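You operate a simulated robot arm through the tools that you are given. There is no shell and no other tool. Be economical: measure what you need, move in short steps, check, and stop when the job is done.

You are at the controls of a simulated two-armed robot. One attempt, no reset.

TASK
Put the 4 Nm click key from the top of the side table on the front of the hose bench and the 6 Nm click key on top of the small carton there. Take the cap off the water bottle and lay it down on the top of the pump bench. Put two of the amber-side seal cartridges from the grey mat on the shelf under the steel bench. Put two of the blue-side seal cartridges from the top of the pump bench on the top of the pump stand. Take the foam sample from the top of the pump bench and put it on top of the sheet there. Put the clean pad on the work end of the stock bench away on the low shelf. Take the orange can and leave it on the grey drip tray. Take the round purple brush and put it on the grey mat. Put the old grey wrap on the front of the hose bench. Take the teal screen and put it on the shelf of the hose rack. Any order will do. Set down upright: blue-side seal cartridge, clean pad.
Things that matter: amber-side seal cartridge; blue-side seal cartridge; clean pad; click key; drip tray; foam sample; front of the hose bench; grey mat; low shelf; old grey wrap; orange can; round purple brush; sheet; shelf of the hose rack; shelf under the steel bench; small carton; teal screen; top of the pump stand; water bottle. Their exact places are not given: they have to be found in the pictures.

Only the result counts: the job must be done as asked and must still hold three seconds after the hand-in. Knocking over, shifting, dropping, spilling or breaking anything else fails it. Lids that push on must go on centred and level and be pressed home; caps that screw on are set level and turned clockwise until they are tight. Flat cloth is picked up by pressing the open fingertips on it (5 to 10 N) and closing them slowly along it; thin cloth reads only 2 to 8 mm in the jaws.

THE ROBOT
Two 7-joint arms with fingered hands on one trunk, on a base that drives. Base frame: it is fixed to the floor where the robot stands at the start and does not move with it; the origin is under the middle of the robot, x ahead of it, y to its left, z up. Readings come in m, rad, newtons and seconds.
The left shoulder is at the start at [0.106, 0.187, 1.054], the right one opposite. With the tool pointing down near the work surface each hand reaches from about 0.1 to 0.84 m from the robot's upright axis, wherever it stands, measured 20 degrees to its own side. Places, roughly: amber-side seal cartridge (2x2x5 cm) [0.8, -1.6, 0.8]; blue-side seal cartridge (2x2x5 cm) [0.5, -1.5, 0.8]; clean pad (6x6x8 cm) [3.7, -0.9, 0.8]; click key [0.5, 0.25, 0.75]; drip tray (22x16x3 cm) [3.9, -1.4, 0.8]; foam sample (12x7x5 cm) [0.7, -2.1, 0.8]; front of the hose bench (57x12 cm) [3.7, 1.58, 0.88]; grey mat (42x24 cm) [0.72, -1.74, 0.8]; low shelf (17x64 cm) [-3.42, -2.8, 0.2]; old grey wrap (8x6x5 cm) [3.9, 1.7, 1]; orange can (7x7x7 cm) [3.9, -1.2, 0.8]; round purple brush (5x5x14 cm) [3.9, 1, 1.1]; sheet (24x16x5 cm) [0.7, -2.4, 0.8]; shelf of the hose rack (18x76 cm) [-4.9, -2.74, 0.86]; shelf under the steel bench [-2, 1.2, 0.3]; small carton [0.75, 0.25, 0.75]; teal screen (4x4x9 cm) [-2.1, 0.2, 0.9]; top of the pump stand (18x20 cm) [0.66, -3.28, 0.4]; water bottle (7x7x21 cm) [0.8, -1.5, 0.9]. Payload 3.6 kg a hand.
Tool frame (each hand has its own): the origin (TCP) lies between the finger pads and is the grasp point; the fingertips stand 0.026 m ahead of it; z points along the fingers, y is the line along which they close. Largest opening 0.088 m; the body of the gripper starts 0.03 m behind the TCP. The gripper is a hand of 3 fingers: y runs from the thumb to the fingers, the wrist lies at [-0.017, -0.098, -0.164] in the tool frame.
Orientation is that of the tool frame in the base frame, as a unit quaternion [w, x, y, z]. With the fingers straight down and the wrist toward the robot, the tool's x, y and z point along [0, 1, 0], [1, 0, 0] and [0, 0, -1] of the base frame.

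THE INTERFACE
- The arms move only by the tool servo_tool. It takes "left_motion", "right_motion" or both (then of equal length, played together; a hand with none holds still); each is a list of rows, each a list of 6 numbers: the shift along the base's x, y, z in units of 25 mm (1.0 is 25 mm), then the turn, a rotation vector about the base's x, y, z in units of 5 degrees (1.0 is 5 degrees). In form: [[x, y, z, rx, ry, rz], ...]. A call has 1 to 12 rows; each row shifts and turns the commanded pose from where the row before left it. A call with a number of a shift or a turn outside -1 to 1 is refused whole. A row lasts 0.2 s, in which the tool goes at most 0.05 m and 0.15 rad; a call with a longer step from one row to the next is refused whole. A pose out of reach is approached as far as the arm can. The call stops where the force on the tool passes 40 N (or 10 N more than at its start, if that is more) or the arm is blocked; 0.2 s more then pass. In this call time passes only in rows, and 0.2 s behind the last. The reply holds the time, the measured pose of the TCP, the force on the tool along the base axes, the opening and the grip force, in the units named above and with some noise, with the torque about the TCP (base axes, N m) and any sound that the robot's microphone picked up.
- Cameras (640 x 400 px; columns grow to the right, rows downward): "scene" is now at [0.2551, 0.0461, 0.9897]; the picture's right is [0.50, -0.86, -0.00], its down [0.00, 0.00, -1.00] and it looks along [0.86, 0.50, 0.00] (base axes); focal length 214 px, centre (320, 200). "left" rides on the left gripper at [-0.056, -0.08, -0.102] in its tool frame; the picture's right is [-0.74, -0.32, 0.60], its down [0.62, -0.67, 0.41] and it looks along [0.27, 0.68, 0.69] (tool axes); focal length 247 px, centre (320, 200). "right" rides on the right gripper at [0.056, -0.08, -0.102] in its tool frame; the picture's right is [-0.73, 0.32, -0.60], its down [-0.62, -0.67, 0.41] and it looks along [-0.27, 0.68, 0.69] (tool axes); focal length 247 px, centre (320, 200).
- capture(camera): a new picture of that camera. The clock stands still meanwhile.
- move_column(by): slides the trunk up (or, below 0, down) by that many m; the arms and the scene camera ride with it, the base frame stays. It gives what a move gives, with no picture.
- roll_base(legs): drives the robot by 1 to 6 legs, each [ahead, left, turn to the left] in m, m and rad, along the robot's own axes; the way and the turn of a leg run together, so that a leg with both is an arc; at most 1.5 m and 3.142 rad a leg. The arms and the cameras ride along, it lands a little off, and it stops where it bumps. It gives what a move gives.
- curl_fingers(fingers, thumb_bend, thumb_turn, hand): sets how far each is bent, from 0 (flat) to 1 (curled in); at 0.3 the hand is open as for a grip, at 0.7 the pads meet at the TCP. One left out holds its place. A second passes; each finger stops where it meets its share of the squeeze, and holds until it gets a number again. It is the only way to open and close the hand. It gives what a move gives, with no picture; readings hold the bend of each and the force on the fingers (four entries, about 0 where the hand has none), thumb and palm. thumb_turn goes from beside the hand (0) to across from the fingers (1), as for a grip.
- turn_head(pan, tilt): turns the head with the scene camera to pan (to the left, within 1.047 rad either way) and tilt (down, from -0.506 to 1.204), counted from straight ahead of the robot. It gives what a move gives.
- pixel_to_xyz(camera, pixels): for up to 12 pixels [column, row] of the newest picture of that camera ("zoom" is the newest enlarged one), the place [x, y, z] in the base frame of the surface seen there, good to about 0.002 m. The clock stands still meanwhile.
- close_up(camera, box): a new picture of the part [left, top, right, bottom] of that camera's present view, enlarged. The clock stands still meanwhile.
- close_job(): hands the job in; it is judged then, once.

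Go step by step. Measure first, check grasps and placings, and put right what went wrong. The budget is 385 turns and 370 pictures, counting those below and the enlarged ones. Unless the task says otherwise, let go and move clear before handing in, and close with one line.

The tools are called after "Request:" as name(argument=value, ...) on one line, values as JSON. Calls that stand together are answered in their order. servo_tool: Moves the arms, as the interface text tells. Its arguments: {"type":"object","properties":{"left_motion":{"type":"array","items":{"type":"array","items":{"type":"number"}}},"right_motion":{"type":"array","items":{"type":"array","items":{"type":"number"}}}},"required":[]} The other tools are called the same way: move_column (by) slides the trunk up or down; curl_fingers (fingers, thumb_bend, thumb_turn, hand) moves the fingers one by one; roll_base (legs) drives the base; turn_head (pan, tilt) turns the head that bears the scene camera; capture (camera) takes a picture; pixel_to_xyz (camera, pixels) gives the place of the surface under pixels of a picture; close_up (camera, box) takes an enlarged picture of a part of a camera's view; close_job () hands the job in.

At the start:

```text
time: 0.0
left_tool_pos: [0.4273, 0.3808, 1.1546]
left_ee_rot: [0.0, 0.707, 0.707, 0.001]
left_wrist_force: [-0.2, 0.4, -0.3]
left_wrist_torque: [0.0, 0.01, 0.04]
left_width: 0.0876
left_grasp_force: 0.1
left_shape: jaw
left_bend: [0.3, 0.3, 0.98]
left_finger forces: [0.0, 0.0, 0.1, 0.0, 0.0, 0.1]
right_tool_pos: [0.5271, 0.0197, 1.1801]
right_ee_rot: [0.0, 0.707, 0.707, 0.0]
right_wrist_force: [-0.1, -0.5, -0.8]
right_wrist_torque: [0.02, 0.01, 0.0]
right_width: 0.0876
right_grasp_force: 0.0
right_shape: jaw
right_bend: [0.3, 0.3, 0.98]
right_finger forces: [0.1, 0.0, 0.0, 0.0, 0.1, 0.0]
trunk travel left (down, up): [-0.2, 0.557]
robot x, y, heading: [0.0028, -0.0009, -0.004]
head pan, tilt: [0.527, -0.005]
```

scene: 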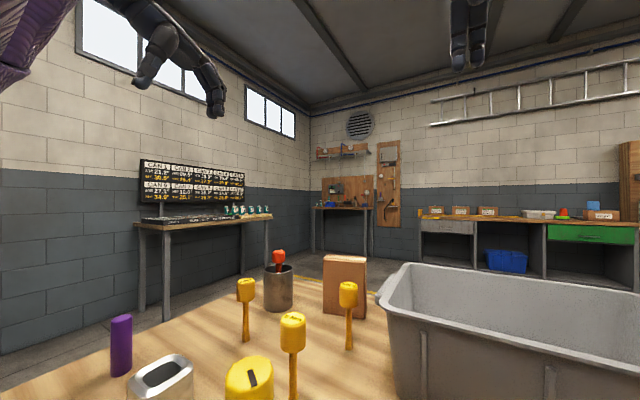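
right: 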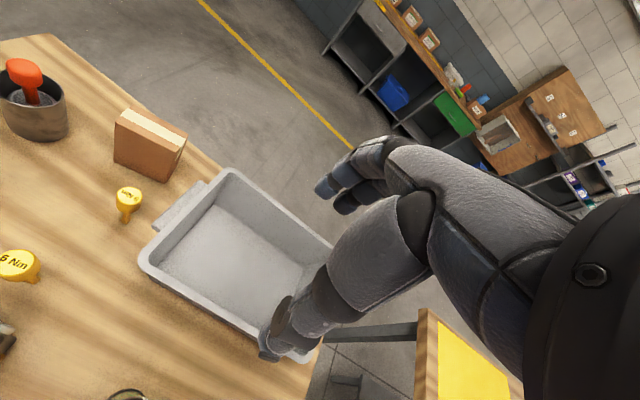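
left: 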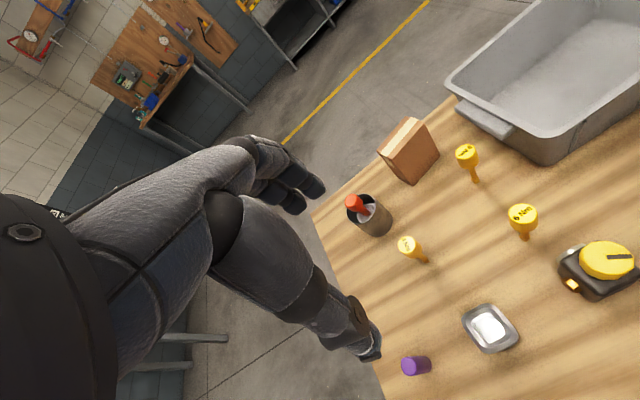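

The pictures show three upright yellow keys, a small carton and a tray on the side table. I tilt the head down to read the key labels.

Request:
turn_head(pan=0.3, tilt=0.6)

Request:
capture(camera="scene")

Request:
close_up(camera="left", box=[330, 100, 640, 390])

```text
time: 1.0
left_tool_pos: [0.4257, 0.3795, 1.1558]
left_ee_rot: [0.0, 0.707, 0.707, 0.001]
left_wrist_force: [-0.3, 0.4, 0.1]
left_wrist_torque: [-0.02, 0.03, 0.01]
left_width: 0.0877
left_grasp_force: 0.0
left_shape: jaw
left_bend: [0.3, 0.3, 0.98]
left_finger forces: [0.0, 0.0, 0.1, 0.0, 0.0, 0.0]
right_tool_pos: [0.5272, 0.0206, 1.1806]
right_ee_rot: [0.0, 0.707, 0.707, 0.001]
right_wrist_force: [0.5, 0.3, -0.1]
right_wrist_torque: [-0.02, -0.03, -0.01]
right_width: 0.0877
right_grasp_force: 0.1
right_shape: jaw
right_bend: [0.3, 0.3, 0.98]
right_finger forces: [0.0, 0.0, 0.0, 0.0, 0.0, 0.1]
trunk travel left (down, up): [-0.2, 0.557]
robot x, y, heading: [-0.0005, -0.0004, -0.002]
head pan, tilt: [0.3, 0.6]
```

```text
366 pictures are left
```

scene: 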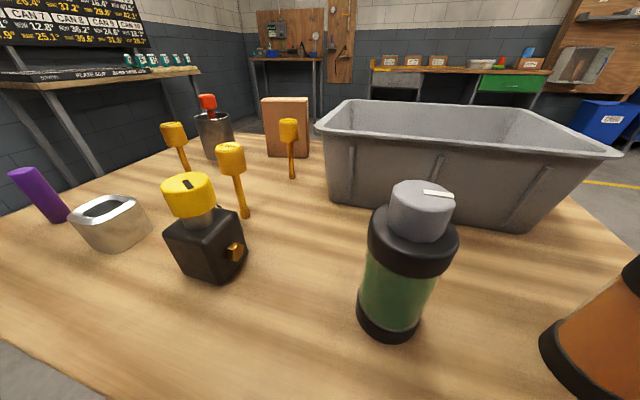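

```text
1.38 times, centred on (485, 245) of left
```

zoom: 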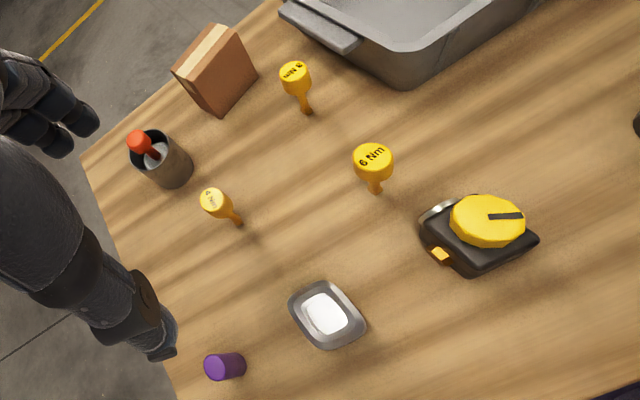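

The middle key reads 6 Nm, the others look like 4 (left) and 8 or 3. I check the labels and measure positions.

Request:
close_up(camera="left", box=[390, 130, 550, 270])

Request:
pixel_to_xyz(camera="scene", pixels=[[172, 126], [186, 166], [230, 148], [245, 213], [289, 122], [292, 175], [284, 101], [284, 130], [268, 156], [305, 156], [297, 99], [265, 104]])

Request:
close_up(camera="left", box=[370, 220, 450, 280])

```text
2.86 times, centred on (470, 200) of left
```

zoom: 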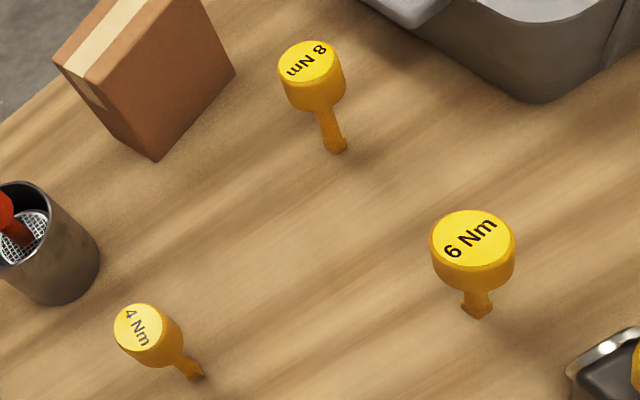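

```text
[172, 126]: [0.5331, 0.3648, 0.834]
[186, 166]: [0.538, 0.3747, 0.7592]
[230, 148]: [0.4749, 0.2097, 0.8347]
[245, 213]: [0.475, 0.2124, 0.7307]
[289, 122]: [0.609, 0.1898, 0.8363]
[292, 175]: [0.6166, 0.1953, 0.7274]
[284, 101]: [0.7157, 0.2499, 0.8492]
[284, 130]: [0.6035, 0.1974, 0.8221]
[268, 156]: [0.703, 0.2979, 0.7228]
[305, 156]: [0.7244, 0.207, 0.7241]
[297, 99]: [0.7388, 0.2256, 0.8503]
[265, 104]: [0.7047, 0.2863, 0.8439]
```

```text
6.67 times, centred on (410, 250) of left
```

zoom: 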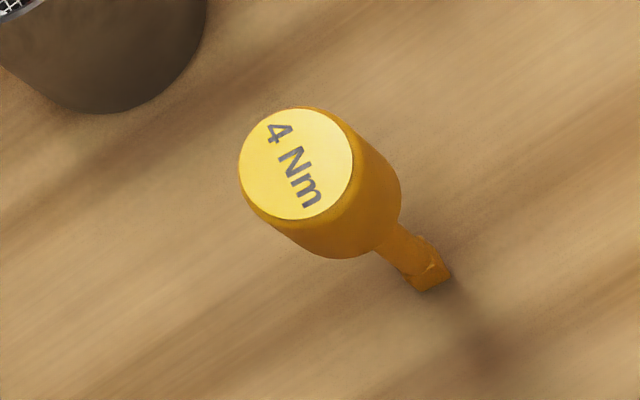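

The left key is 4 Nm and the middle one is 6 Nm. I measure the tops and outlines.

Request:
pixel_to_xyz(camera="zoom", pixels=[[297, 163], [245, 165], [348, 163], [297, 112], [297, 212], [385, 200], [430, 275], [405, 245]])

Request:
close_up(camera="left", box=[370, 100, 550, 260])

```text
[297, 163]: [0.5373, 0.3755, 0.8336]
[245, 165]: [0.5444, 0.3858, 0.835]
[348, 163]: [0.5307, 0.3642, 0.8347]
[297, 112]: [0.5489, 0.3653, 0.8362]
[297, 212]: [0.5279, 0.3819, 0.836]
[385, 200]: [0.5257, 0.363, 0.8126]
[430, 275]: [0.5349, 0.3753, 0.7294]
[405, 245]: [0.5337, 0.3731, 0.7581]
```

```text
2.50 times, centred on (460, 180) of left
```

zoom: 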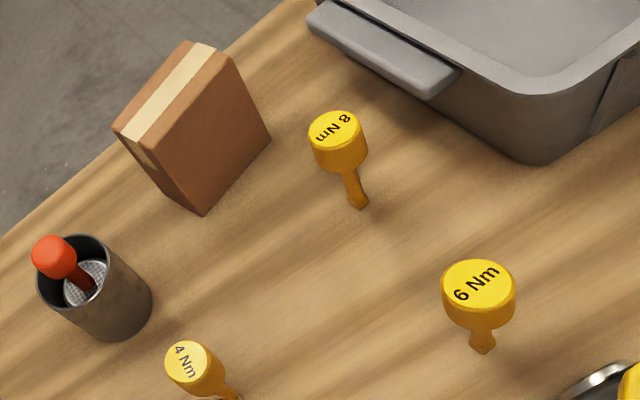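

Request:
pixel_to_xyz(camera="zoom", pixels=[[478, 283], [445, 285], [512, 283], [478, 262], [480, 306], [482, 345], [168, 90], [120, 128], [188, 44], [232, 52], [148, 145], [60, 250]])

```text
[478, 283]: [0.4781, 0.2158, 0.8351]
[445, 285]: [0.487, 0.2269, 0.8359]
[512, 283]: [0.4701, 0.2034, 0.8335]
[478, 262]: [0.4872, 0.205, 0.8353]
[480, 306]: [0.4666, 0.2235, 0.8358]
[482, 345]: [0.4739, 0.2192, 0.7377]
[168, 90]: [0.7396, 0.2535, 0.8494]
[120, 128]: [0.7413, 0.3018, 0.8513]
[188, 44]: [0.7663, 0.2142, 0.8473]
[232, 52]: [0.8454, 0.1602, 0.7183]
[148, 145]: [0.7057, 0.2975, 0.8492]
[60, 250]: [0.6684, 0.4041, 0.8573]
```

The 6 Nm key stands at (0.478, 0.215), its head top at z 0.835; the carton top is at z 0.849 around (0.736, 0.253). Next I measure the black device near the key (scene about (205,225)) to keep the thumb clear.

Request:
pixel_to_xyz(camera="scene", pixels=[[190, 185], [210, 180], [165, 190], [240, 215], [208, 280], [245, 262], [168, 232], [110, 215], [140, 205], [205, 100], [410, 185], [330, 130]])

Request:
capture(camera="left")

```text
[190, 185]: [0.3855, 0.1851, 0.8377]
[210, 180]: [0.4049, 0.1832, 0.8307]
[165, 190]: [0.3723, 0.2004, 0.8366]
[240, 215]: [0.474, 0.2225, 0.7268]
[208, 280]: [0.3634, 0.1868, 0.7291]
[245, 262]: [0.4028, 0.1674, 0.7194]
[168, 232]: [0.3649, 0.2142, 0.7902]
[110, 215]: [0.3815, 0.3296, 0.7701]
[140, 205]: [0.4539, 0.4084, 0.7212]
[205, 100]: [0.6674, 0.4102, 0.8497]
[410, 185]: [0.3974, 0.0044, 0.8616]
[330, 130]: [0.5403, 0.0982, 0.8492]
```

```text
361 pictures are left
```

left: 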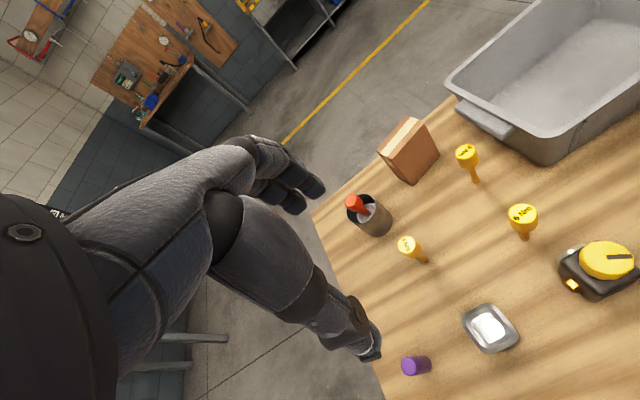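

The device spans about x 0.35–0.43, y 0.165–0.22, so I yaw the left hand −50° to bring the thumb in from the left rear, and hover over the 6 Nm key.

Request:
servo_tool(left_motion=[[0.21, -0.66, -0.8, 0, 0, -1], [0.21, -0.66, -0.9, 0, 0, -1], [0.21, -0.66, -0.9, 0, 0, -1], [0.21, -0.66, -0.9, 0, 0, -1], [0.21, -0.66, -0.9, 0, 0, -1], [0.21, -0.66, -0.9, 0, 0, -1], [0.21, -0.66, -0.9, 0, 0, -1], [0.21, -0.66, -0.9, 0, 0, -1], [0.21, -0.66, -0.9, 0, 0, -1], [0.21, -0.66, -0.9, 0, 0, -1]])

Request:
capture(camera="left")

Request:
capture(camera="scene")

```text
time: 3.2
left_tool_pos: [0.4787, 0.2155, 0.9336]
left_ee_rot: [-0.001, 0.94, 0.342, 0.0]
left_wrist_force: [0.0, 0.4, -1.2]
left_wrist_torque: [-0.03, 0.0, -0.02]
left_width: 0.0878
left_grasp_force: 0.1
left_shape: jaw
left_bend: [0.3, 0.3, 0.98]
left_finger forces: [0.0, 0.0, 0.0, 0.0, 0.0, 0.0]
right_tool_pos: [0.5268, 0.0198, 1.1803]
right_ee_rot: [0.0, 0.707, 0.707, -0.001]
right_wrist_force: [0.3, 0.1, 0.2]
right_wrist_torque: [0.0, 0.01, 0.0]
right_width: 0.0877
right_grasp_force: 0.2
right_shape: jaw
right_bend: [0.3, 0.3, 0.98]
right_finger forces: [0.0, 0.1, 0.0, 0.1, 0.1, 0.0]
trunk travel left (down, up): [-0.2, 0.557]
robot x, y, heading: [0.0005, -0.0017, 0.002]
head pan, tilt: [0.3, 0.6]
```

```text
360 pictures are left
```

left: 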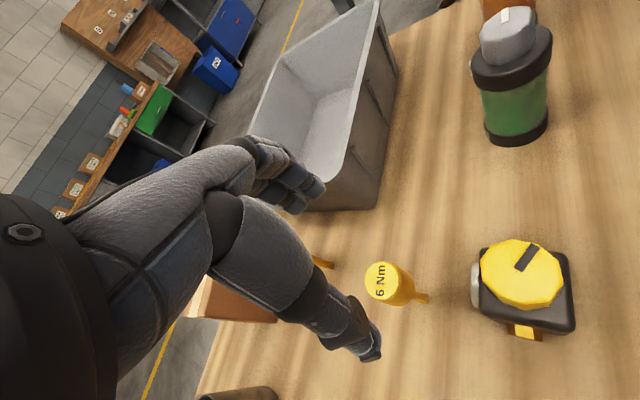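

```text
359 pictures are left
```

scene: 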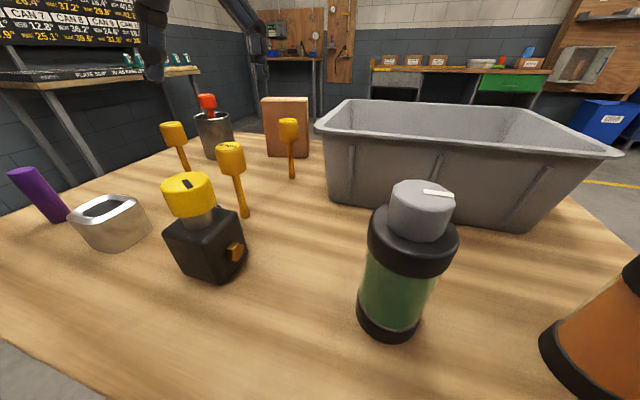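

The hand model projects right: thumb tip near (370,350), finger tip near (320,190), key head between. I descend to z 0.818 and grip.

Request:
servo_tool(left_motion=[[0, 0, -0.92, 0, 0, 0], [0, 0, -0.92, 0, 0, 0], [0, 0, -0.92, 0, 0, 0], [0, 0, -0.92, 0, 0, 0], [0, 0, -0.92, 0, 0, 0]])

Request:
capture(camera="scene")

Request:
curl_fingers(hand="left", fingers=0.65, thumb_bend=0.65)

Request:
capture(camera="scene")

```text
time: 4.4
left_tool_pos: [0.479, 0.2147, 0.8193]
left_ee_rot: [0.0, 0.94, 0.342, 0.0]
left_wrist_force: [0.0, 0.6, -0.2]
left_wrist_torque: [0.04, -0.02, 0.01]
left_width: 0.0878
left_grasp_force: 0.1
left_shape: jaw
left_bend: [0.3, 0.3, 0.98]
left_finger forces: [0.0, 0.0, 0.0, 0.1, 0.0, 0.1]
right_tool_pos: [0.5266, 0.0198, 1.1813]
right_ee_rot: [0.0, 0.707, 0.707, 0.0]
right_wrist_force: [-0.3, -0.2, 0.0]
right_wrist_torque: [-0.01, -0.04, -0.02]
right_width: 0.0879
right_grasp_force: 0.1
right_shape: jaw
right_bend: [0.3, 0.3, 0.98]
right_finger forces: [0.1, 0.1, 0.1, 0.0, 0.1, 0.0]
trunk travel left (down, up): [-0.2, 0.557]
robot x, y, heading: [-0.0008, -0.0025, 0.001]
head pan, tilt: [0.3, 0.6]
```

```text
358 pictures are left
```

scene: 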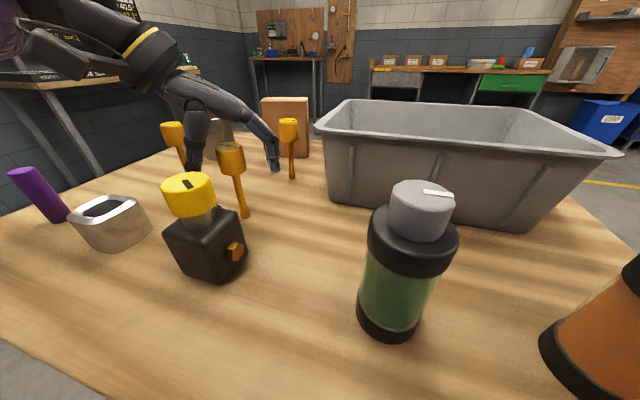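

```text
time: 5.4
left_tool_pos: [0.479, 0.2149, 0.8204]
left_ee_rot: [0.0, 0.94, 0.342, 0.0]
left_wrist_force: [-1.2, 0.0, 0.3]
left_wrist_torque: [0.02, 0.0, -0.04]
left_width: 0.0257
left_grasp_force: 6.9
left_shape: fingers
left_bend: [0.61, 0.59, 0.96]
left_finger forces: [1.1, 5.6, 0.1, 0.0, 6.8, 0.0]
right_tool_pos: [0.5281, 0.0199, 1.1804]
right_ee_rot: [0.0, 0.707, 0.707, 0.001]
right_wrist_force: [0.2, -0.7, 0.0]
right_wrist_torque: [0.02, 0.0, 0.02]
right_width: 0.0878
right_grasp_force: 0.1
right_shape: jaw
right_bend: [0.3, 0.3, 0.98]
right_finger forces: [0.0, 0.1, 0.0, 0.1, 0.0, 0.0]
trunk travel left (down, up): [-0.2, 0.557]
robot x, y, heading: [0.0003, 0.0009, -0.001]
head pan, tilt: [0.3, 0.6]
```

```text
357 pictures are left
```

scene: 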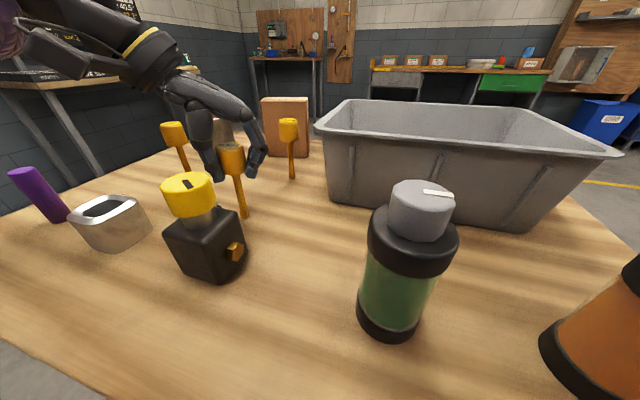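

The 6 Nm key is gripped (width 25.7 mm, 6.9 N). I tighten a bit and lift 0.16 m.

Request:
curl_fingers(hand="left", fingers=0.7, thumb_bend=0.7)

Request:
servo_tool(left_motion=[[0, 0, 0.9, 0, 0, 0], [0, 0, 0.9, 0, 0, 0], [0, 0, 0.9, 0, 0, 0], [0, 0, 0.9, 0, 0, 0], [0, 0, 0.9, 0, 0, 0], [0, 0, 0.9, 0, 0, 0], [0, 0, 0.9, 0, 0, 0], [0, 0, 0.3, 0, 0, 0]])

Request:
servo_tool(left_motion=[[0.9, 0.13, 0, 0, 0, 0], [0.9, 0.13, 0, 0, 0, 0], [0.9, 0.13, 0, 0, 0, 0], [0.9, 0.13, 0, 0, 0, 0], [0.9, 0.13, 0, 0, 0, 0], [0.9, 0.13, 0, 0, 0, 0], [0.9, 0.13, 0, 0, 0, 0], [0.9, 0.13, 0, 0, 0, 0], [0.9, 0.13, 0, 0, 0, 0], [0.9, 0.13, 0, 0, 0, 0], [0.9, 0.13, 0, 0, 0, 0], [0.4, 0.1, 0, 0, 0, 0]])

Request:
capture(camera="scene")

Request:
capture(camera="left")

```text
time: 6.4
left_tool_pos: [0.4804, 0.2143, 0.8205]
left_ee_rot: [0.0, 0.94, 0.341, 0.0]
left_wrist_force: [-1.3, -0.4, 0.8]
left_wrist_torque: [0.0, -0.02, 0.05]
left_width: 0.024
left_grasp_force: 12.1
left_shape: fingers
left_bend: [0.63, 0.6, 0.96]
left_finger forces: [2.6, 8.8, 0.1, 0.1, 11.7, 0.0]
right_tool_pos: [0.5265, 0.02, 1.1805]
right_ee_rot: [0.0, 0.707, 0.707, 0.0]
right_wrist_force: [-1.0, -0.1, 0.0]
right_wrist_torque: [0.0, 0.01, -0.02]
right_width: 0.0876
right_grasp_force: 0.1
right_shape: jaw
right_bend: [0.3, 0.3, 0.98]
right_finger forces: [0.0, 0.1, 0.0, 0.0, 0.0, 0.0]
trunk travel left (down, up): [-0.2, 0.557]
robot x, y, heading: [-0.0013, 0.006, -0.001]
head pan, tilt: [0.3, 0.6]
```

```text
time: 8.2
left_tool_pos: [0.4786, 0.2154, 0.9817]
left_ee_rot: [0.0, 0.939, 0.343, -0.001]
left_wrist_force: [-0.1, 0.2, -1.7]
left_wrist_torque: [0.01, 0.03, 0.0]
left_width: 0.0242
left_grasp_force: 11.7
left_shape: fingers
left_bend: [0.63, 0.6, 0.95]
left_finger forces: [2.6, 8.6, 0.0, 0.1, 11.5, 0.1]
right_tool_pos: [0.5279, 0.0199, 1.1815]
right_ee_rot: [0.001, 0.707, 0.707, 0.0]
right_wrist_force: [0.3, 0.1, -0.3]
right_wrist_torque: [-0.02, 0.02, -0.02]
right_width: 0.0878
right_grasp_force: 0.0
right_shape: jaw
right_bend: [0.3, 0.3, 0.98]
right_finger forces: [0.1, 0.0, 0.0, 0.1, 0.1, 0.0]
trunk travel left (down, up): [-0.2, 0.557]
robot x, y, heading: [0.0005, 0.0021, -0.0]
head pan, tilt: [0.3, 0.6]
```

```text
time: 10.8
left_tool_pos: [0.7359, 0.2528, 0.9838]
left_ee_rot: [0.0, 0.94, 0.342, 0.001]
left_wrist_force: [0.1, -0.7, -1.0]
left_wrist_torque: [-0.03, 0.01, -0.03]
left_width: 0.0232
left_grasp_force: 11.1
left_shape: fingers
left_bend: [0.63, 0.6, 0.95]
left_finger forces: [2.3, 8.7, 0.1, 0.1, 11.3, 0.0]
right_tool_pos: [0.5273, 0.0201, 1.1818]
right_ee_rot: [0.0, 0.707, 0.707, -0.001]
right_wrist_force: [0.1, 0.3, -0.3]
right_wrist_torque: [0.0, 0.01, 0.02]
right_width: 0.0875
right_grasp_force: 0.0
right_shape: jaw
right_bend: [0.3, 0.3, 0.98]
right_finger forces: [0.0, 0.0, 0.0, 0.1, 0.0, 0.0]
trunk travel left (down, up): [-0.2, 0.557]
robot x, y, heading: [-0.0019, 0.0028, -0.001]
head pan, tilt: [0.3, 0.6]
```

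```text
356 pictures are left
```

scene: 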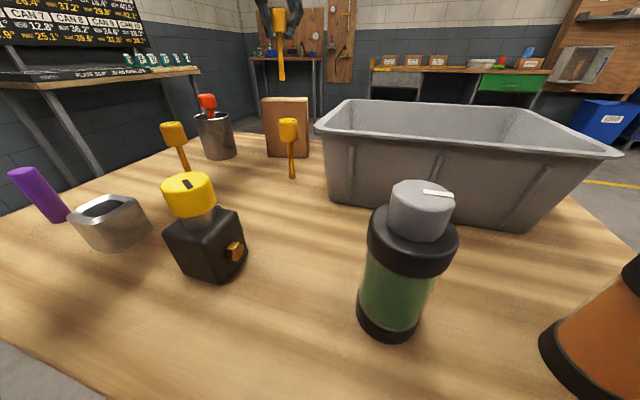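

```text
355 pictures are left
```

left: 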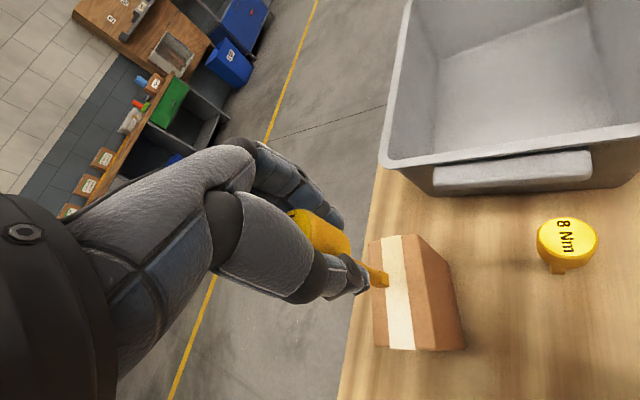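

The key hangs above the carton. I measure the tip (386,278) and the carton top corners.

Request:
pixel_to_xyz(camera="left", pixels=[[384, 279], [372, 275], [372, 243], [425, 237], [416, 350], [377, 342], [395, 300], [410, 260]])

Request:
pixel_to_xyz(camera="scene", pixels=[[281, 78], [281, 50], [279, 20]])

```text
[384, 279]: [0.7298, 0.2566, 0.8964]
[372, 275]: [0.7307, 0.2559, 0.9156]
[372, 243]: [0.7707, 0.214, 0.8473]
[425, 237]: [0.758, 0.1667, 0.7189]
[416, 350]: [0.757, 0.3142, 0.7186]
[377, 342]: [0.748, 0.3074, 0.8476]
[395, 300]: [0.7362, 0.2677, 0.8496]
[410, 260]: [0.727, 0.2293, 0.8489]
```

```text
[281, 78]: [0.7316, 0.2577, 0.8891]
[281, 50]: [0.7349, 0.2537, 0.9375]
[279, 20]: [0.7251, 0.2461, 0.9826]
```

Tip is at (0.735, 0.257), bottom about 0.885; carton top centre about (0.740, 0.256). I nudge and lower gently to contact.

Request:
servo_tool(left_motion=[[0.15, 0, -0.5, 0, 0, 0], [0, 0, -0.4, 0, 0, 0], [0, 0, -0.25, 0, 0, 0], [0, 0, -0.1, 0, 0, 0]])

Request:
close_up(camera="scene", box=[220, 0, 340, 160])

```text
time: 11.8
left_tool_pos: [0.7389, 0.2509, 0.9535]
left_ee_rot: [0.0, 0.94, 0.342, -0.001]
left_wrist_force: [-0.4, 0.1, -1.3]
left_wrist_torque: [0.02, -0.01, 0.03]
left_width: 0.0238
left_grasp_force: 11.2
left_shape: fingers
left_bend: [0.63, 0.6, 0.95]
left_finger forces: [2.3, 8.7, 0.0, 0.0, 11.2, 0.0]
right_tool_pos: [0.5273, 0.0199, 1.1801]
right_ee_rot: [0.001, 0.707, 0.708, 0.0]
right_wrist_force: [-0.6, 0.5, 0.0]
right_wrist_torque: [-0.01, 0.01, -0.04]
right_width: 0.0878
right_grasp_force: 0.0
right_shape: jaw
right_bend: [0.3, 0.3, 0.98]
right_finger forces: [0.0, 0.0, 0.0, 0.0, 0.0, 0.1]
trunk travel left (down, up): [-0.2, 0.557]
robot x, y, heading: [-0.0, -0.0006, 0.001]
head pan, tilt: [0.3, 0.6]
```

```text
2.50 times, centred on (280, 80) of scene
```

zoom: 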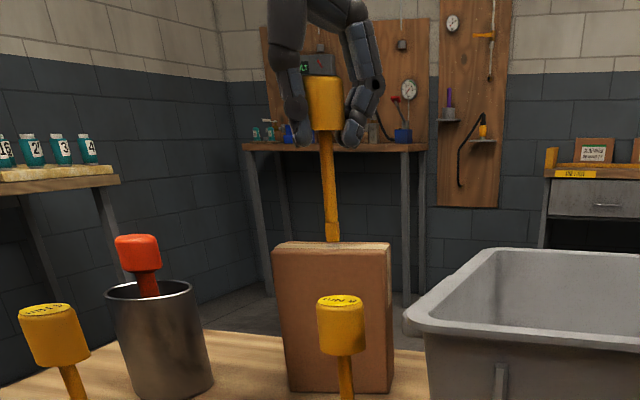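

The tip is just above the carton, nearly vertical. I lower in 1 mm steps.

Request:
servo_tool(left_motion=[[0, 0, -0.06, 0, 0, 0], [0, 0, -0.06, 0, 0, 0], [0, 0, -0.04, 0, 0, 0]])

Request:
close_up(camera="scene", box=[250, 20, 320, 120])

```text
time: 12.6
left_tool_pos: [0.7392, 0.2521, 0.9491]
left_ee_rot: [0.0, 0.94, 0.342, 0.0]
left_wrist_force: [-1.3, 0.6, -0.6]
left_wrist_torque: [-0.01, -0.01, 0.0]
left_width: 0.0232
left_grasp_force: 11.1
left_shape: fingers
left_bend: [0.63, 0.6, 0.95]
left_finger forces: [2.3, 8.7, 0.0, 0.0, 11.4, 0.1]
right_tool_pos: [0.5271, 0.0205, 1.1797]
right_ee_rot: [-0.001, 0.707, 0.707, 0.0]
right_wrist_force: [0.3, 0.2, 0.2]
right_wrist_torque: [0.03, 0.02, -0.03]
right_width: 0.0878
right_grasp_force: 0.0
right_shape: jaw
right_bend: [0.3, 0.3, 0.98]
right_finger forces: [0.0, 0.0, 0.0, 0.0, 0.0, 0.0]
trunk travel left (down, up): [-0.2, 0.557]
robot x, y, heading: [0.0037, 0.0036, -0.005]
head pan, tilt: [0.3, 0.6]
```

```text
4.00 times, centred on (285, 70) of scene
```

zoom: 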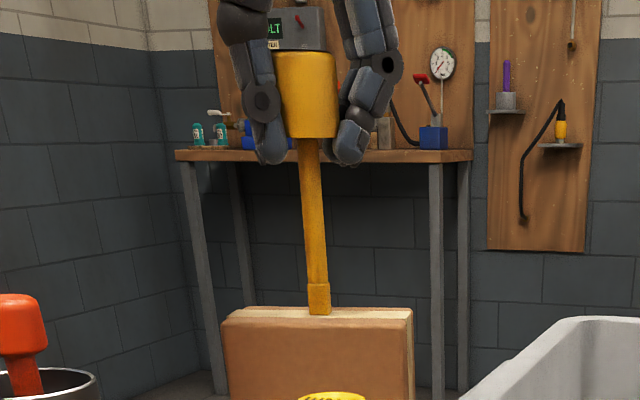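

Contact is close. Before release I check the tilt of the shank by measuring points along it.

Request:
pixel_to_xyz(camera="zoom", pixels=[[309, 145], [311, 170], [313, 195], [315, 220], [317, 245], [319, 270], [319, 300], [320, 312], [307, 60], [307, 90], [307, 125], [325, 310]])

Request:
close_up(camera="left", box=[270, 180, 430, 320])

```text
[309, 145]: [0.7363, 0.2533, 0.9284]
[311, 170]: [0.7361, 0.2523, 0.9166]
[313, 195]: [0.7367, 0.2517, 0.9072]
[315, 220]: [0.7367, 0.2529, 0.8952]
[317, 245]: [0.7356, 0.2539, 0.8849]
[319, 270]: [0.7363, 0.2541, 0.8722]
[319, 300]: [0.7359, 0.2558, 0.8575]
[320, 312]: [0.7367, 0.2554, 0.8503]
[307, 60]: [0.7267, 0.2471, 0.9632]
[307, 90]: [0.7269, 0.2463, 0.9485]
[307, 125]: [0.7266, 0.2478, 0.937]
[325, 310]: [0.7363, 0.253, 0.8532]
```

```text
2.86 times, centred on (350, 250) of left
```

zoom: 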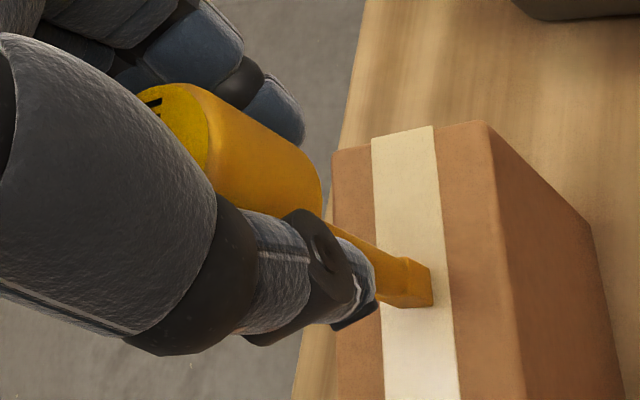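

The key leans about 2° (top toward −y). I raise slightly, turn −2° about x, and lower to contact.

Request:
servo_tool(left_motion=[[0, 0, 0.12, -0.2, 0, 0], [0, 0, 0, -0.2, 0, 0], [0, 0, -0.1, 0, 0, 0], [0, 0, -0.06, 0, 0, 0], [0, 0, -0.04, 0, 0, 0]])

Request:
close_up(camera="scene", box=[250, 20, 320, 120])

Request:
pixel_to_xyz(camera="zoom", pixels=[[309, 145], [310, 170], [311, 195], [311, 220], [312, 245], [313, 270], [313, 300], [313, 308]])

```text
time: 13.8
left_tool_pos: [0.7387, 0.2523, 0.9471]
left_ee_rot: [0.018, 0.94, 0.342, -0.005]
left_wrist_force: [-0.1, 0.0, 6.7]
left_wrist_torque: [0.07, 0.03, 0.01]
left_width: 0.0232
left_grasp_force: 10.1
left_shape: fingers
left_bend: [0.63, 0.61, 0.95]
left_finger forces: [2.1, 8.0, 0.1, 0.0, 11.1, 0.0]
right_tool_pos: [0.5253, 0.0204, 1.1806]
right_ee_rot: [0.0, 0.707, 0.707, 0.0]
right_wrist_force: [-0.3, -0.2, -0.5]
right_wrist_torque: [0.0, 0.0, 0.03]
right_width: 0.0877
right_grasp_force: 0.1
right_shape: jaw
right_bend: [0.3, 0.3, 0.98]
right_finger forces: [0.0, 0.0, 0.0, 0.0, 0.0, 0.0]
trunk travel left (down, up): [-0.2, 0.557]
robot x, y, heading: [-0.0022, 0.0001, -0.001]
head pan, tilt: [0.3, 0.6]
```

```text
4.00 times, centred on (285, 70) of scene
```

zoom: 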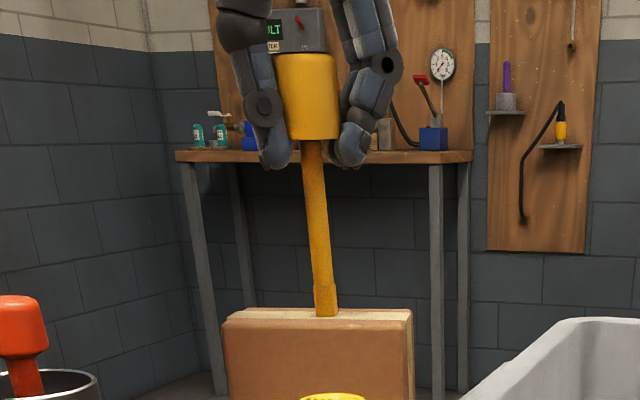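

```text
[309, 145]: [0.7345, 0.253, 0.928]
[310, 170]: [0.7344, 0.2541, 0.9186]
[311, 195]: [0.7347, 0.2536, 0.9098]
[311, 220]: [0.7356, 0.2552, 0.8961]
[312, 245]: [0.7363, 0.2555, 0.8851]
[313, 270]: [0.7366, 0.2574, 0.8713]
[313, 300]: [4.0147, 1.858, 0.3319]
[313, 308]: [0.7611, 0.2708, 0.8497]
```

Using the vertical vanishing point, the shank now is vertical. I ease the 7 N contact and release gradually.

Request:
servo_tool(left_motion=[[0, 0, 0.05, 0, 0, 0]])

Request:
curl_fingers(hand="left", fingers=0.6, thumb_bend=0.57)

Request:
close_up(camera="scene", box=[250, 20, 320, 120])

```text
time: 14.2
left_tool_pos: [0.7399, 0.2528, 0.9488]
left_ee_rot: [0.016, 0.94, 0.342, -0.006]
left_wrist_force: [-1.1, -0.1, 4.6]
left_wrist_torque: [0.0, 0.01, -0.01]
left_width: 0.0231
left_grasp_force: 11.2
left_shape: fingers
left_bend: [0.63, 0.61, 0.95]
left_finger forces: [2.2, 8.4, 0.1, 0.0, 11.3, 0.0]
right_tool_pos: [0.5266, 0.0199, 1.1801]
right_ee_rot: [0.0, 0.707, 0.707, 0.001]
right_wrist_force: [0.9, 0.2, 0.1]
right_wrist_torque: [-0.01, 0.02, -0.04]
right_width: 0.0875
right_grasp_force: 0.0
right_shape: jaw
right_bend: [0.3, 0.3, 0.98]
right_finger forces: [0.0, 0.0, 0.0, 0.0, 0.0, 0.1]
trunk travel left (down, up): [-0.2, 0.557]
robot x, y, heading: [-0.0001, 0.0039, 0.002]
head pan, tilt: [0.3, 0.6]
```

```text
time: 15.2
left_tool_pos: [0.7398, 0.2523, 0.9478]
left_ee_rot: [0.016, 0.939, 0.342, -0.007]
left_wrist_force: [-0.9, 0.1, 0.4]
left_wrist_torque: [-0.01, -0.02, -0.01]
left_width: 0.0287
left_grasp_force: 1.0
left_shape: fingers
left_bend: [0.6, 0.55, 0.97]
left_finger forces: [0.0, 0.7, 0.1, 0.1, 0.6, 0.1]
right_tool_pos: [0.5277, 0.0196, 1.1805]
right_ee_rot: [0.0, 0.707, 0.707, 0.0]
right_wrist_force: [-0.4, 0.2, 0.3]
right_wrist_torque: [-0.02, 0.04, -0.03]
right_width: 0.0876
right_grasp_force: 0.0
right_shape: jaw
right_bend: [0.3, 0.3, 0.98]
right_finger forces: [0.0, 0.0, 0.0, 0.0, 0.0, 0.0]
trunk travel left (down, up): [-0.2, 0.557]
robot x, y, heading: [-0.0015, 0.0005, -0.001]
head pan, tilt: [0.3, 0.6]
```

```text
4.00 times, centred on (285, 70) of scene
```

zoom: 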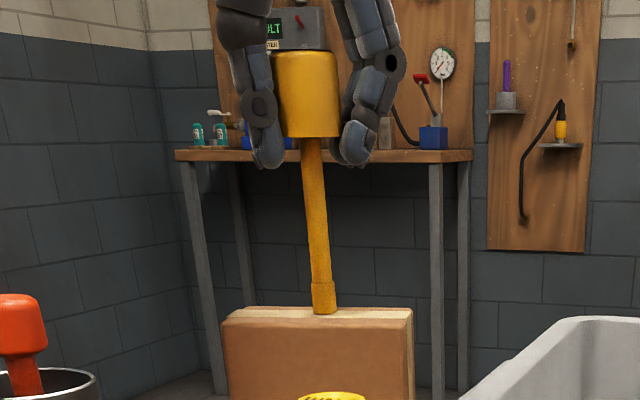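

Still upright with light contact. Opening a bit more.

Request:
curl_fingers(hand="left", fingers=0.53, thumb_bend=0.5)

Request:
close_up(camera="scene", box=[250, 20, 320, 120])

```text
time: 16.2
left_tool_pos: [0.7389, 0.2528, 0.9482]
left_ee_rot: [0.017, 0.94, 0.342, -0.006]
left_wrist_force: [0.1, -0.2, -0.2]
left_wrist_torque: [-0.02, 0.03, 0.02]
left_width: 0.0413
left_grasp_force: 0.1
left_shape: fingers
left_bend: [0.53, 0.5, 0.97]
left_finger forces: [0.1, 0.1, 0.0, 0.0, 0.1, 0.1]
right_tool_pos: [0.5258, 0.0204, 1.1805]
right_ee_rot: [0.0, 0.707, 0.707, 0.0]
right_wrist_force: [-0.6, -0.2, -0.8]
right_wrist_torque: [-0.02, 0.0, -0.01]
right_width: 0.0878
right_grasp_force: 0.1
right_shape: jaw
right_bend: [0.3, 0.3, 0.98]
right_finger forces: [0.0, 0.0, 0.0, 0.0, 0.0, 0.0]
trunk travel left (down, up): [-0.2, 0.557]
robot x, y, heading: [0.0006, 0.0016, 0.002]
head pan, tilt: [0.3, 0.6]
```

```text
4.00 times, centred on (285, 70) of scene
```

zoom: 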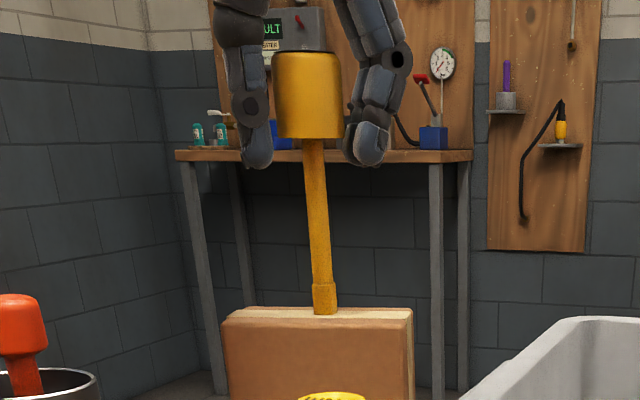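

It stands alone. I open fully, rise clear, and move above the 4 Nm key.

Request:
curl_fingers(hand="left", fingers=0.3, thumb_bend=0.3)

Request:
servo_tool(left_motion=[[0, 0, 0.5, 0, 0, 0], [0, 0, 0.8, 0, 0, 0], [0, 0, 0.8, 0, 0, 0], [0, 0, 0.8, 0, 0, 0], [0, 0, 0.8, 0, 0, 0]])

Request:
servo_tool(left_motion=[[-0.9, 0.54, 0, 0.4, 0, 0], [-0.9, 0.54, 0, 0, 0, 0], [-0.9, 0.54, 0, 0, 0, 0], [-0.9, 0.54, 0, 0, 0, 0], [-0.9, 0.54, 0, 0, 0, 0], [-0.9, 0.54, -0.5, 0, 0, 0], [-0.9, 0.54, -0.9, 0, 0, 0], [-0.9, 0.54, -0.9, 0, 0, 0], [-0.85, 0.55, -0.9, 0, 0, 0]])

Request:
capture(camera="left")

Request:
capture(camera="scene")

```text
time: 17.2
left_tool_pos: [0.739, 0.2529, 0.9493]
left_ee_rot: [0.017, 0.939, 0.343, -0.005]
left_wrist_force: [-0.8, -0.1, -0.3]
left_wrist_torque: [-0.01, 0.0, 0.02]
left_width: 0.0879
left_grasp_force: 0.0
left_shape: fingers
left_bend: [0.3, 0.3, 0.97]
left_finger forces: [0.1, 0.1, 0.0, 0.0, 0.1, 0.0]
right_tool_pos: [0.5266, 0.0193, 1.1805]
right_ee_rot: [0.0, 0.706, 0.708, 0.0]
right_wrist_force: [-0.4, -0.6, 0.0]
right_wrist_torque: [0.0, 0.01, 0.01]
right_width: 0.0877
right_grasp_force: 0.0
right_shape: jaw
right_bend: [0.3, 0.3, 0.98]
right_finger forces: [0.0, 0.0, 0.0, 0.1, 0.0, 0.1]
trunk travel left (down, up): [-0.2, 0.557]
robot x, y, heading: [0.0034, -0.0007, 0.0]
head pan, tilt: [0.3, 0.6]
```

```text
time: 18.4
left_tool_pos: [0.7313, 0.2529, 1.0394]
left_ee_rot: [0.017, 0.94, 0.341, -0.006]
left_wrist_force: [-0.2, -0.8, 0.3]
left_wrist_torque: [0.02, -0.01, -0.01]
left_width: 0.0882
left_grasp_force: 0.0
left_shape: fingers
left_bend: [0.3, 0.3, 0.97]
left_finger forces: [0.0, 0.1, 0.0, 0.0, 0.0, 0.1]
left hand out of reach, approached as far as the arm can: row 5
right_tool_pos: [0.5259, 0.0192, 1.1805]
right_ee_rot: [0.0, 0.708, 0.706, 0.0]
right_wrist_force: [0.5, -0.1, -0.2]
right_wrist_torque: [-0.01, -0.01, 0.01]
right_width: 0.0877
right_grasp_force: 0.0
right_shape: jaw
right_bend: [0.3, 0.3, 0.98]
right_finger forces: [0.0, 0.1, 0.0, 0.0, 0.1, 0.0]
trunk travel left (down, up): [-0.2, 0.557]
robot x, y, heading: [0.003, 0.0024, -0.0]
head pan, tilt: [0.3, 0.6]
```

```text
time: 20.4
left_tool_pos: [0.6877, 0.4257, 1.0036]
left_ee_rot: [0.0, 0.94, 0.341, -0.001]
left_wrist_force: [-0.1, 0.4, 0.8]
left_wrist_torque: [-0.02, 0.0, 0.02]
left_width: 0.088
left_grasp_force: 0.1
left_shape: fingers
left_bend: [0.3, 0.3, 0.97]
left_finger forces: [0.0, 0.0, 0.1, 0.1, 0.0, 0.0]
left hand out of reach, approached as far as the arm can: row 1, 2, 3, 4, 5, 6, 7, 8, 9
right_tool_pos: [0.5266, 0.0204, 1.1808]
right_ee_rot: [0.0, 0.708, 0.707, 0.0]
right_wrist_force: [-0.1, 0.2, -0.1]
right_wrist_torque: [0.0, 0.03, -0.01]
right_width: 0.0876
right_grasp_force: 0.0
right_shape: jaw
right_bend: [0.3, 0.3, 0.98]
right_finger forces: [0.1, 0.0, 0.1, 0.1, 0.0, 0.0]
trunk travel left (down, up): [-0.2, 0.557]
robot x, y, heading: [0.0015, 0.0006, -0.0]
head pan, tilt: [0.3, 0.6]
```

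```text
348 pictures are left
```

left: 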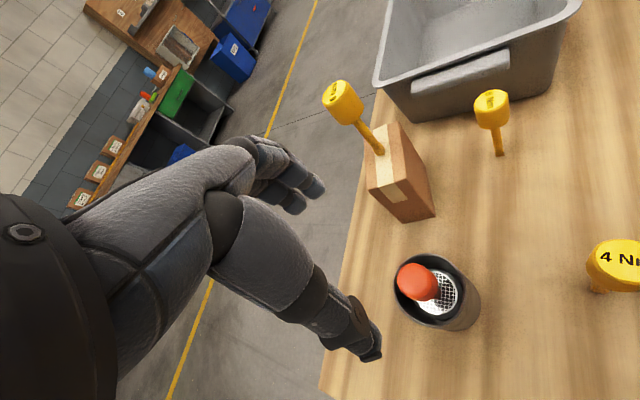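

```text
347 pictures are left
```

scene: 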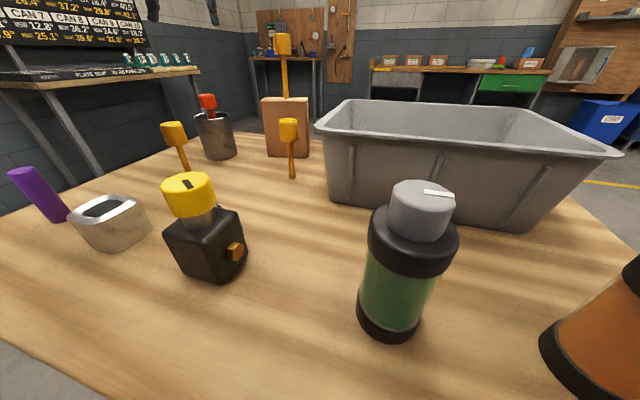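

The arm slid wide, stopped at (0.688, 0.426, 1.004) clear of everything. I move it inward to above the 4 Nm key.

Request:
servo_tool(left_motion=[[-0.6, -0.2, 0, 0, 0, 0], [-0.8, -0.3, 0, 0, 0, 0], [-0.8, -0.3, 0, 0, 0, 0], [-0.8, -0.3, 0, 0, 0, 0], [-0.8, -0.3, 0, 0, 0, 0], [-0.8, -0.3, -0.4, 0, 0, 0], [-0.8, -0.2, -0.4, 0, 0, 0], [-0.6, -0.1, -0.8, 0, 0, 0]])

```text
time: 22.2
left_tool_pos: [0.687, 0.4341, 0.9862]
left_ee_rot: [0.0, 0.94, 0.342, -0.003]
left_wrist_force: [0.4, -0.5, -0.3]
left_wrist_torque: [0.02, 0.02, -0.03]
left_width: 0.0881
left_grasp_force: 0.1
left_shape: fingers
left_bend: [0.3, 0.3, 0.97]
left_finger forces: [0.1, 0.0, 0.0, 0.0, 0.0, 0.1]
left hand out of reach, approached as far as the arm can: row 1, 2, 3, 4, 5, 6, 7, 8
right_tool_pos: [0.5278, 0.0205, 1.1804]
right_ee_rot: [0.0, 0.707, 0.707, -0.001]
right_wrist_force: [-0.1, 0.1, 0.6]
right_wrist_torque: [0.04, 0.01, -0.01]
right_width: 0.0877
right_grasp_force: 0.1
right_shape: jaw
right_bend: [0.3, 0.3, 0.98]
right_finger forces: [0.0, 0.0, 0.0, 0.1, 0.2, 0.0]
trunk travel left (down, up): [-0.2, 0.557]
robot x, y, heading: [-0.0024, -0.0021, 0.002]
head pan, tilt: [0.3, 0.6]
```

The arm looks stuck near a straight elbow. I try turning the yaw back while pulling in a little.

Request:
servo_tool(left_motion=[[0, 0, 0, 0, 0, 1], [0, 0, 0, 0, 0, 1], [0, 0, 0, 0, 0, 1], [0, 0, 0, 0, 0, 1]])

```text
time: 23.2
left_tool_pos: [0.716, 0.4489, 0.9925]
left_ee_rot: [0.0, 0.866, 0.5, -0.001]
left_wrist_force: [-0.8, 0.6, -0.1]
left_wrist_torque: [0.01, 0.0, 0.0]
left_width: 0.0877
left_grasp_force: 0.0
left_shape: fingers
left_bend: [0.3, 0.3, 0.97]
left_finger forces: [0.0, 0.0, 0.0, 0.0, 0.0, 0.1]
left hand out of reach, approached as far as the arm can: row 1, 2, 3, 4
right_tool_pos: [0.5271, 0.02, 1.1798]
right_ee_rot: [-0.001, 0.707, 0.707, 0.001]
right_wrist_force: [-0.1, 0.6, 0.1]
right_wrist_torque: [0.01, 0.04, 0.02]
right_width: 0.0878
right_grasp_force: 0.2
right_shape: jaw
right_bend: [0.3, 0.3, 0.98]
right_finger forces: [0.0, 0.0, 0.0, 0.0, 0.0, 0.1]
trunk travel left (down, up): [-0.2, 0.557]
robot x, y, heading: [0.0008, -0.0015, -0.002]
head pan, tilt: [0.3, 0.6]
```

Still stuck (straight-arm singularity). I raise the hand and pitch the fingers outward to bring the wrist in.

Request:
servo_tool(left_motion=[[0, 0, 0.6, 0.4, -0.8, 0], [0, 0, 0.6, 0.4, -0.8, 0], [0, 0, 0.6, 0.4, -0.8, 0], [0, 0, 0.6, 0.4, -0.8, 0], [0, 0, 0.6, 0.4, -0.8, 0], [0, 0, 0.6, 0.4, -0.8, 0]])

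```text
time: 24.6
left_tool_pos: [0.7651, 0.4727, 1.0938]
left_ee_rot: [0.014, 0.843, 0.486, 0.232]
left_wrist_force: [-0.7, -0.4, 0.5]
left_wrist_torque: [0.01, -0.01, -0.01]
left_width: 0.088
left_grasp_force: 0.1
left_shape: fingers
left_bend: [0.3, 0.3, 0.97]
left_finger forces: [0.1, 0.0, 0.1, 0.1, 0.0, 0.0]
left hand out of reach, approached as far as the arm can: row 1, 2, 3, 4, 5, 6
right_tool_pos: [0.5271, 0.0201, 1.1815]
right_ee_rot: [0.001, 0.707, 0.707, 0.0]
right_wrist_force: [-0.5, 0.0, -0.6]
right_wrist_torque: [-0.03, 0.0, -0.02]
right_width: 0.0879
right_grasp_force: 0.0
right_shape: jaw
right_bend: [0.3, 0.3, 0.98]
right_finger forces: [0.0, 0.0, 0.0, 0.0, 0.0, 0.0]
trunk travel left (down, up): [-0.2, 0.557]
robot x, y, heading: [-0.0004, 0.0032, 0.001]
head pan, tilt: [0.3, 0.6]
```

The elbow is straight. I pull strongly inward along the arm for many rows.

Request:
servo_tool(left_motion=[[-1, -0.4, 0, 0, 0, 0], [-1, -0.4, 0, 0, 0, 0], [-1, -0.4, 0, 0, 0, 0], [-1, -0.4, 0, 0, 0, 0]])

Request:
turn_head(pan=0.6, tilt=0.1)

Request:
capture(camera="scene")

```text
time: 25.6
left_tool_pos: [0.7612, 0.4736, 1.1033]
left_ee_rot: [0.014, 0.842, 0.487, 0.231]
left_wrist_force: [-0.3, 0.1, 0.8]
left_wrist_torque: [0.01, -0.04, -0.02]
left_width: 0.088
left_grasp_force: 0.0
left_shape: fingers
left_bend: [0.3, 0.3, 0.97]
left_finger forces: [0.0, 0.0, 0.1, 0.0, 0.0, 0.0]
left hand out of reach, approached as far as the arm can: row 1, 2, 3, 4
right_tool_pos: [0.5268, 0.02, 1.18]
right_ee_rot: [0.0, 0.707, 0.707, 0.0]
right_wrist_force: [-0.1, -0.3, 0.9]
right_wrist_torque: [0.0, 0.01, -0.04]
right_width: 0.0875
right_grasp_force: 0.1
right_shape: jaw
right_bend: [0.3, 0.3, 0.98]
right_finger forces: [0.0, 0.0, 0.1, 0.0, 0.0, 0.0]
trunk travel left (down, up): [-0.2, 0.557]
robot x, y, heading: [-0.0022, -0.0018, 0.003]
head pan, tilt: [0.3, 0.6]
```

```text
time: 26.5
left_tool_pos: [0.7611, 0.4739, 1.1036]
left_ee_rot: [0.015, 0.843, 0.486, 0.231]
left_wrist_force: [-0.5, 0.2, 1.0]
left_wrist_torque: [0.03, -0.01, -0.01]
left_width: 0.0882
left_grasp_force: 0.1
left_shape: fingers
left_bend: [0.3, 0.3, 0.97]
left_finger forces: [0.0, 0.0, 0.1, 0.1, 0.0, 0.1]
right_tool_pos: [0.5268, 0.0204, 1.18]
right_ee_rot: [0.001, 0.707, 0.707, 0.0]
right_wrist_force: [-0.2, -0.4, -0.4]
right_wrist_torque: [-0.01, -0.01, 0.0]
right_width: 0.0876
right_grasp_force: 0.2
right_shape: jaw
right_bend: [0.3, 0.3, 0.98]
right_finger forces: [0.1, 0.0, 0.0, 0.0, 0.0, 0.0]
trunk travel left (down, up): [-0.2, 0.557]
robot x, y, heading: [0.0, 0.0009, -0.0]
head pan, tilt: [0.6, 0.099]
```

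```text
346 pictures are left
```

scene: 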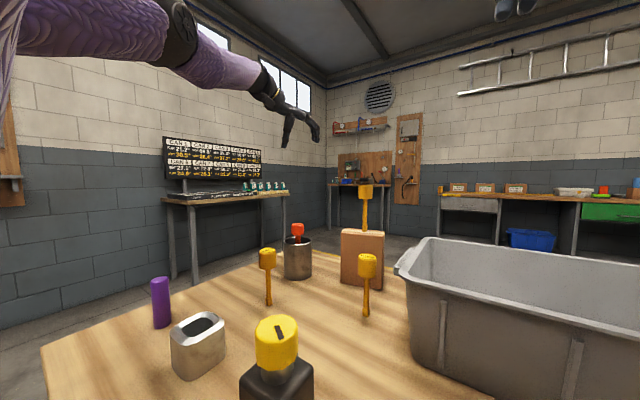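

The arm is fully straight. I try a perpendicular nudge (up and toward −y) to unlock the elbow.

Request:
servo_tool(left_motion=[[0, -0.5, 1, 0, 0, 0], [0, -0.5, 1, 0, 0, 0], [0, -0.5, 1, 0, 0, 0], [0, -0.5, 1, 0, 0, 0], [0, -0.5, 1, 0, 0, 0]])

```text
time: 27.7
left_tool_pos: [0.739, 0.4041, 1.2157]
left_ee_rot: [0.013, 0.843, 0.486, 0.231]
left_wrist_force: [0.9, 0.1, -0.1]
left_wrist_torque: [0.0, -0.05, -0.01]
left_width: 0.0883
left_grasp_force: 0.1
left_shape: fingers
left_bend: [0.3, 0.3, 0.97]
left_finger forces: [0.0, 0.1, 0.0, 0.0, 0.1, 0.0]
left hand out of reach, approached as far as the arm can: row 2, 3, 4, 5
right_tool_pos: [0.5276, 0.0204, 1.1786]
right_ee_rot: [-0.001, 0.707, 0.707, -0.001]
right_wrist_force: [0.2, 0.4, -1.1]
right_wrist_torque: [0.0, -0.01, -0.01]
right_width: 0.0877
right_grasp_force: 0.1
right_shape: jaw
right_bend: [0.3, 0.3, 0.98]
right_finger forces: [0.0, 0.0, 0.0, 0.0, 0.0, 0.0]
trunk travel left (down, up): [-0.2, 0.557]
robot x, y, heading: [0.0035, -0.0004, 0.004]
head pan, tilt: [0.6, 0.099]
```

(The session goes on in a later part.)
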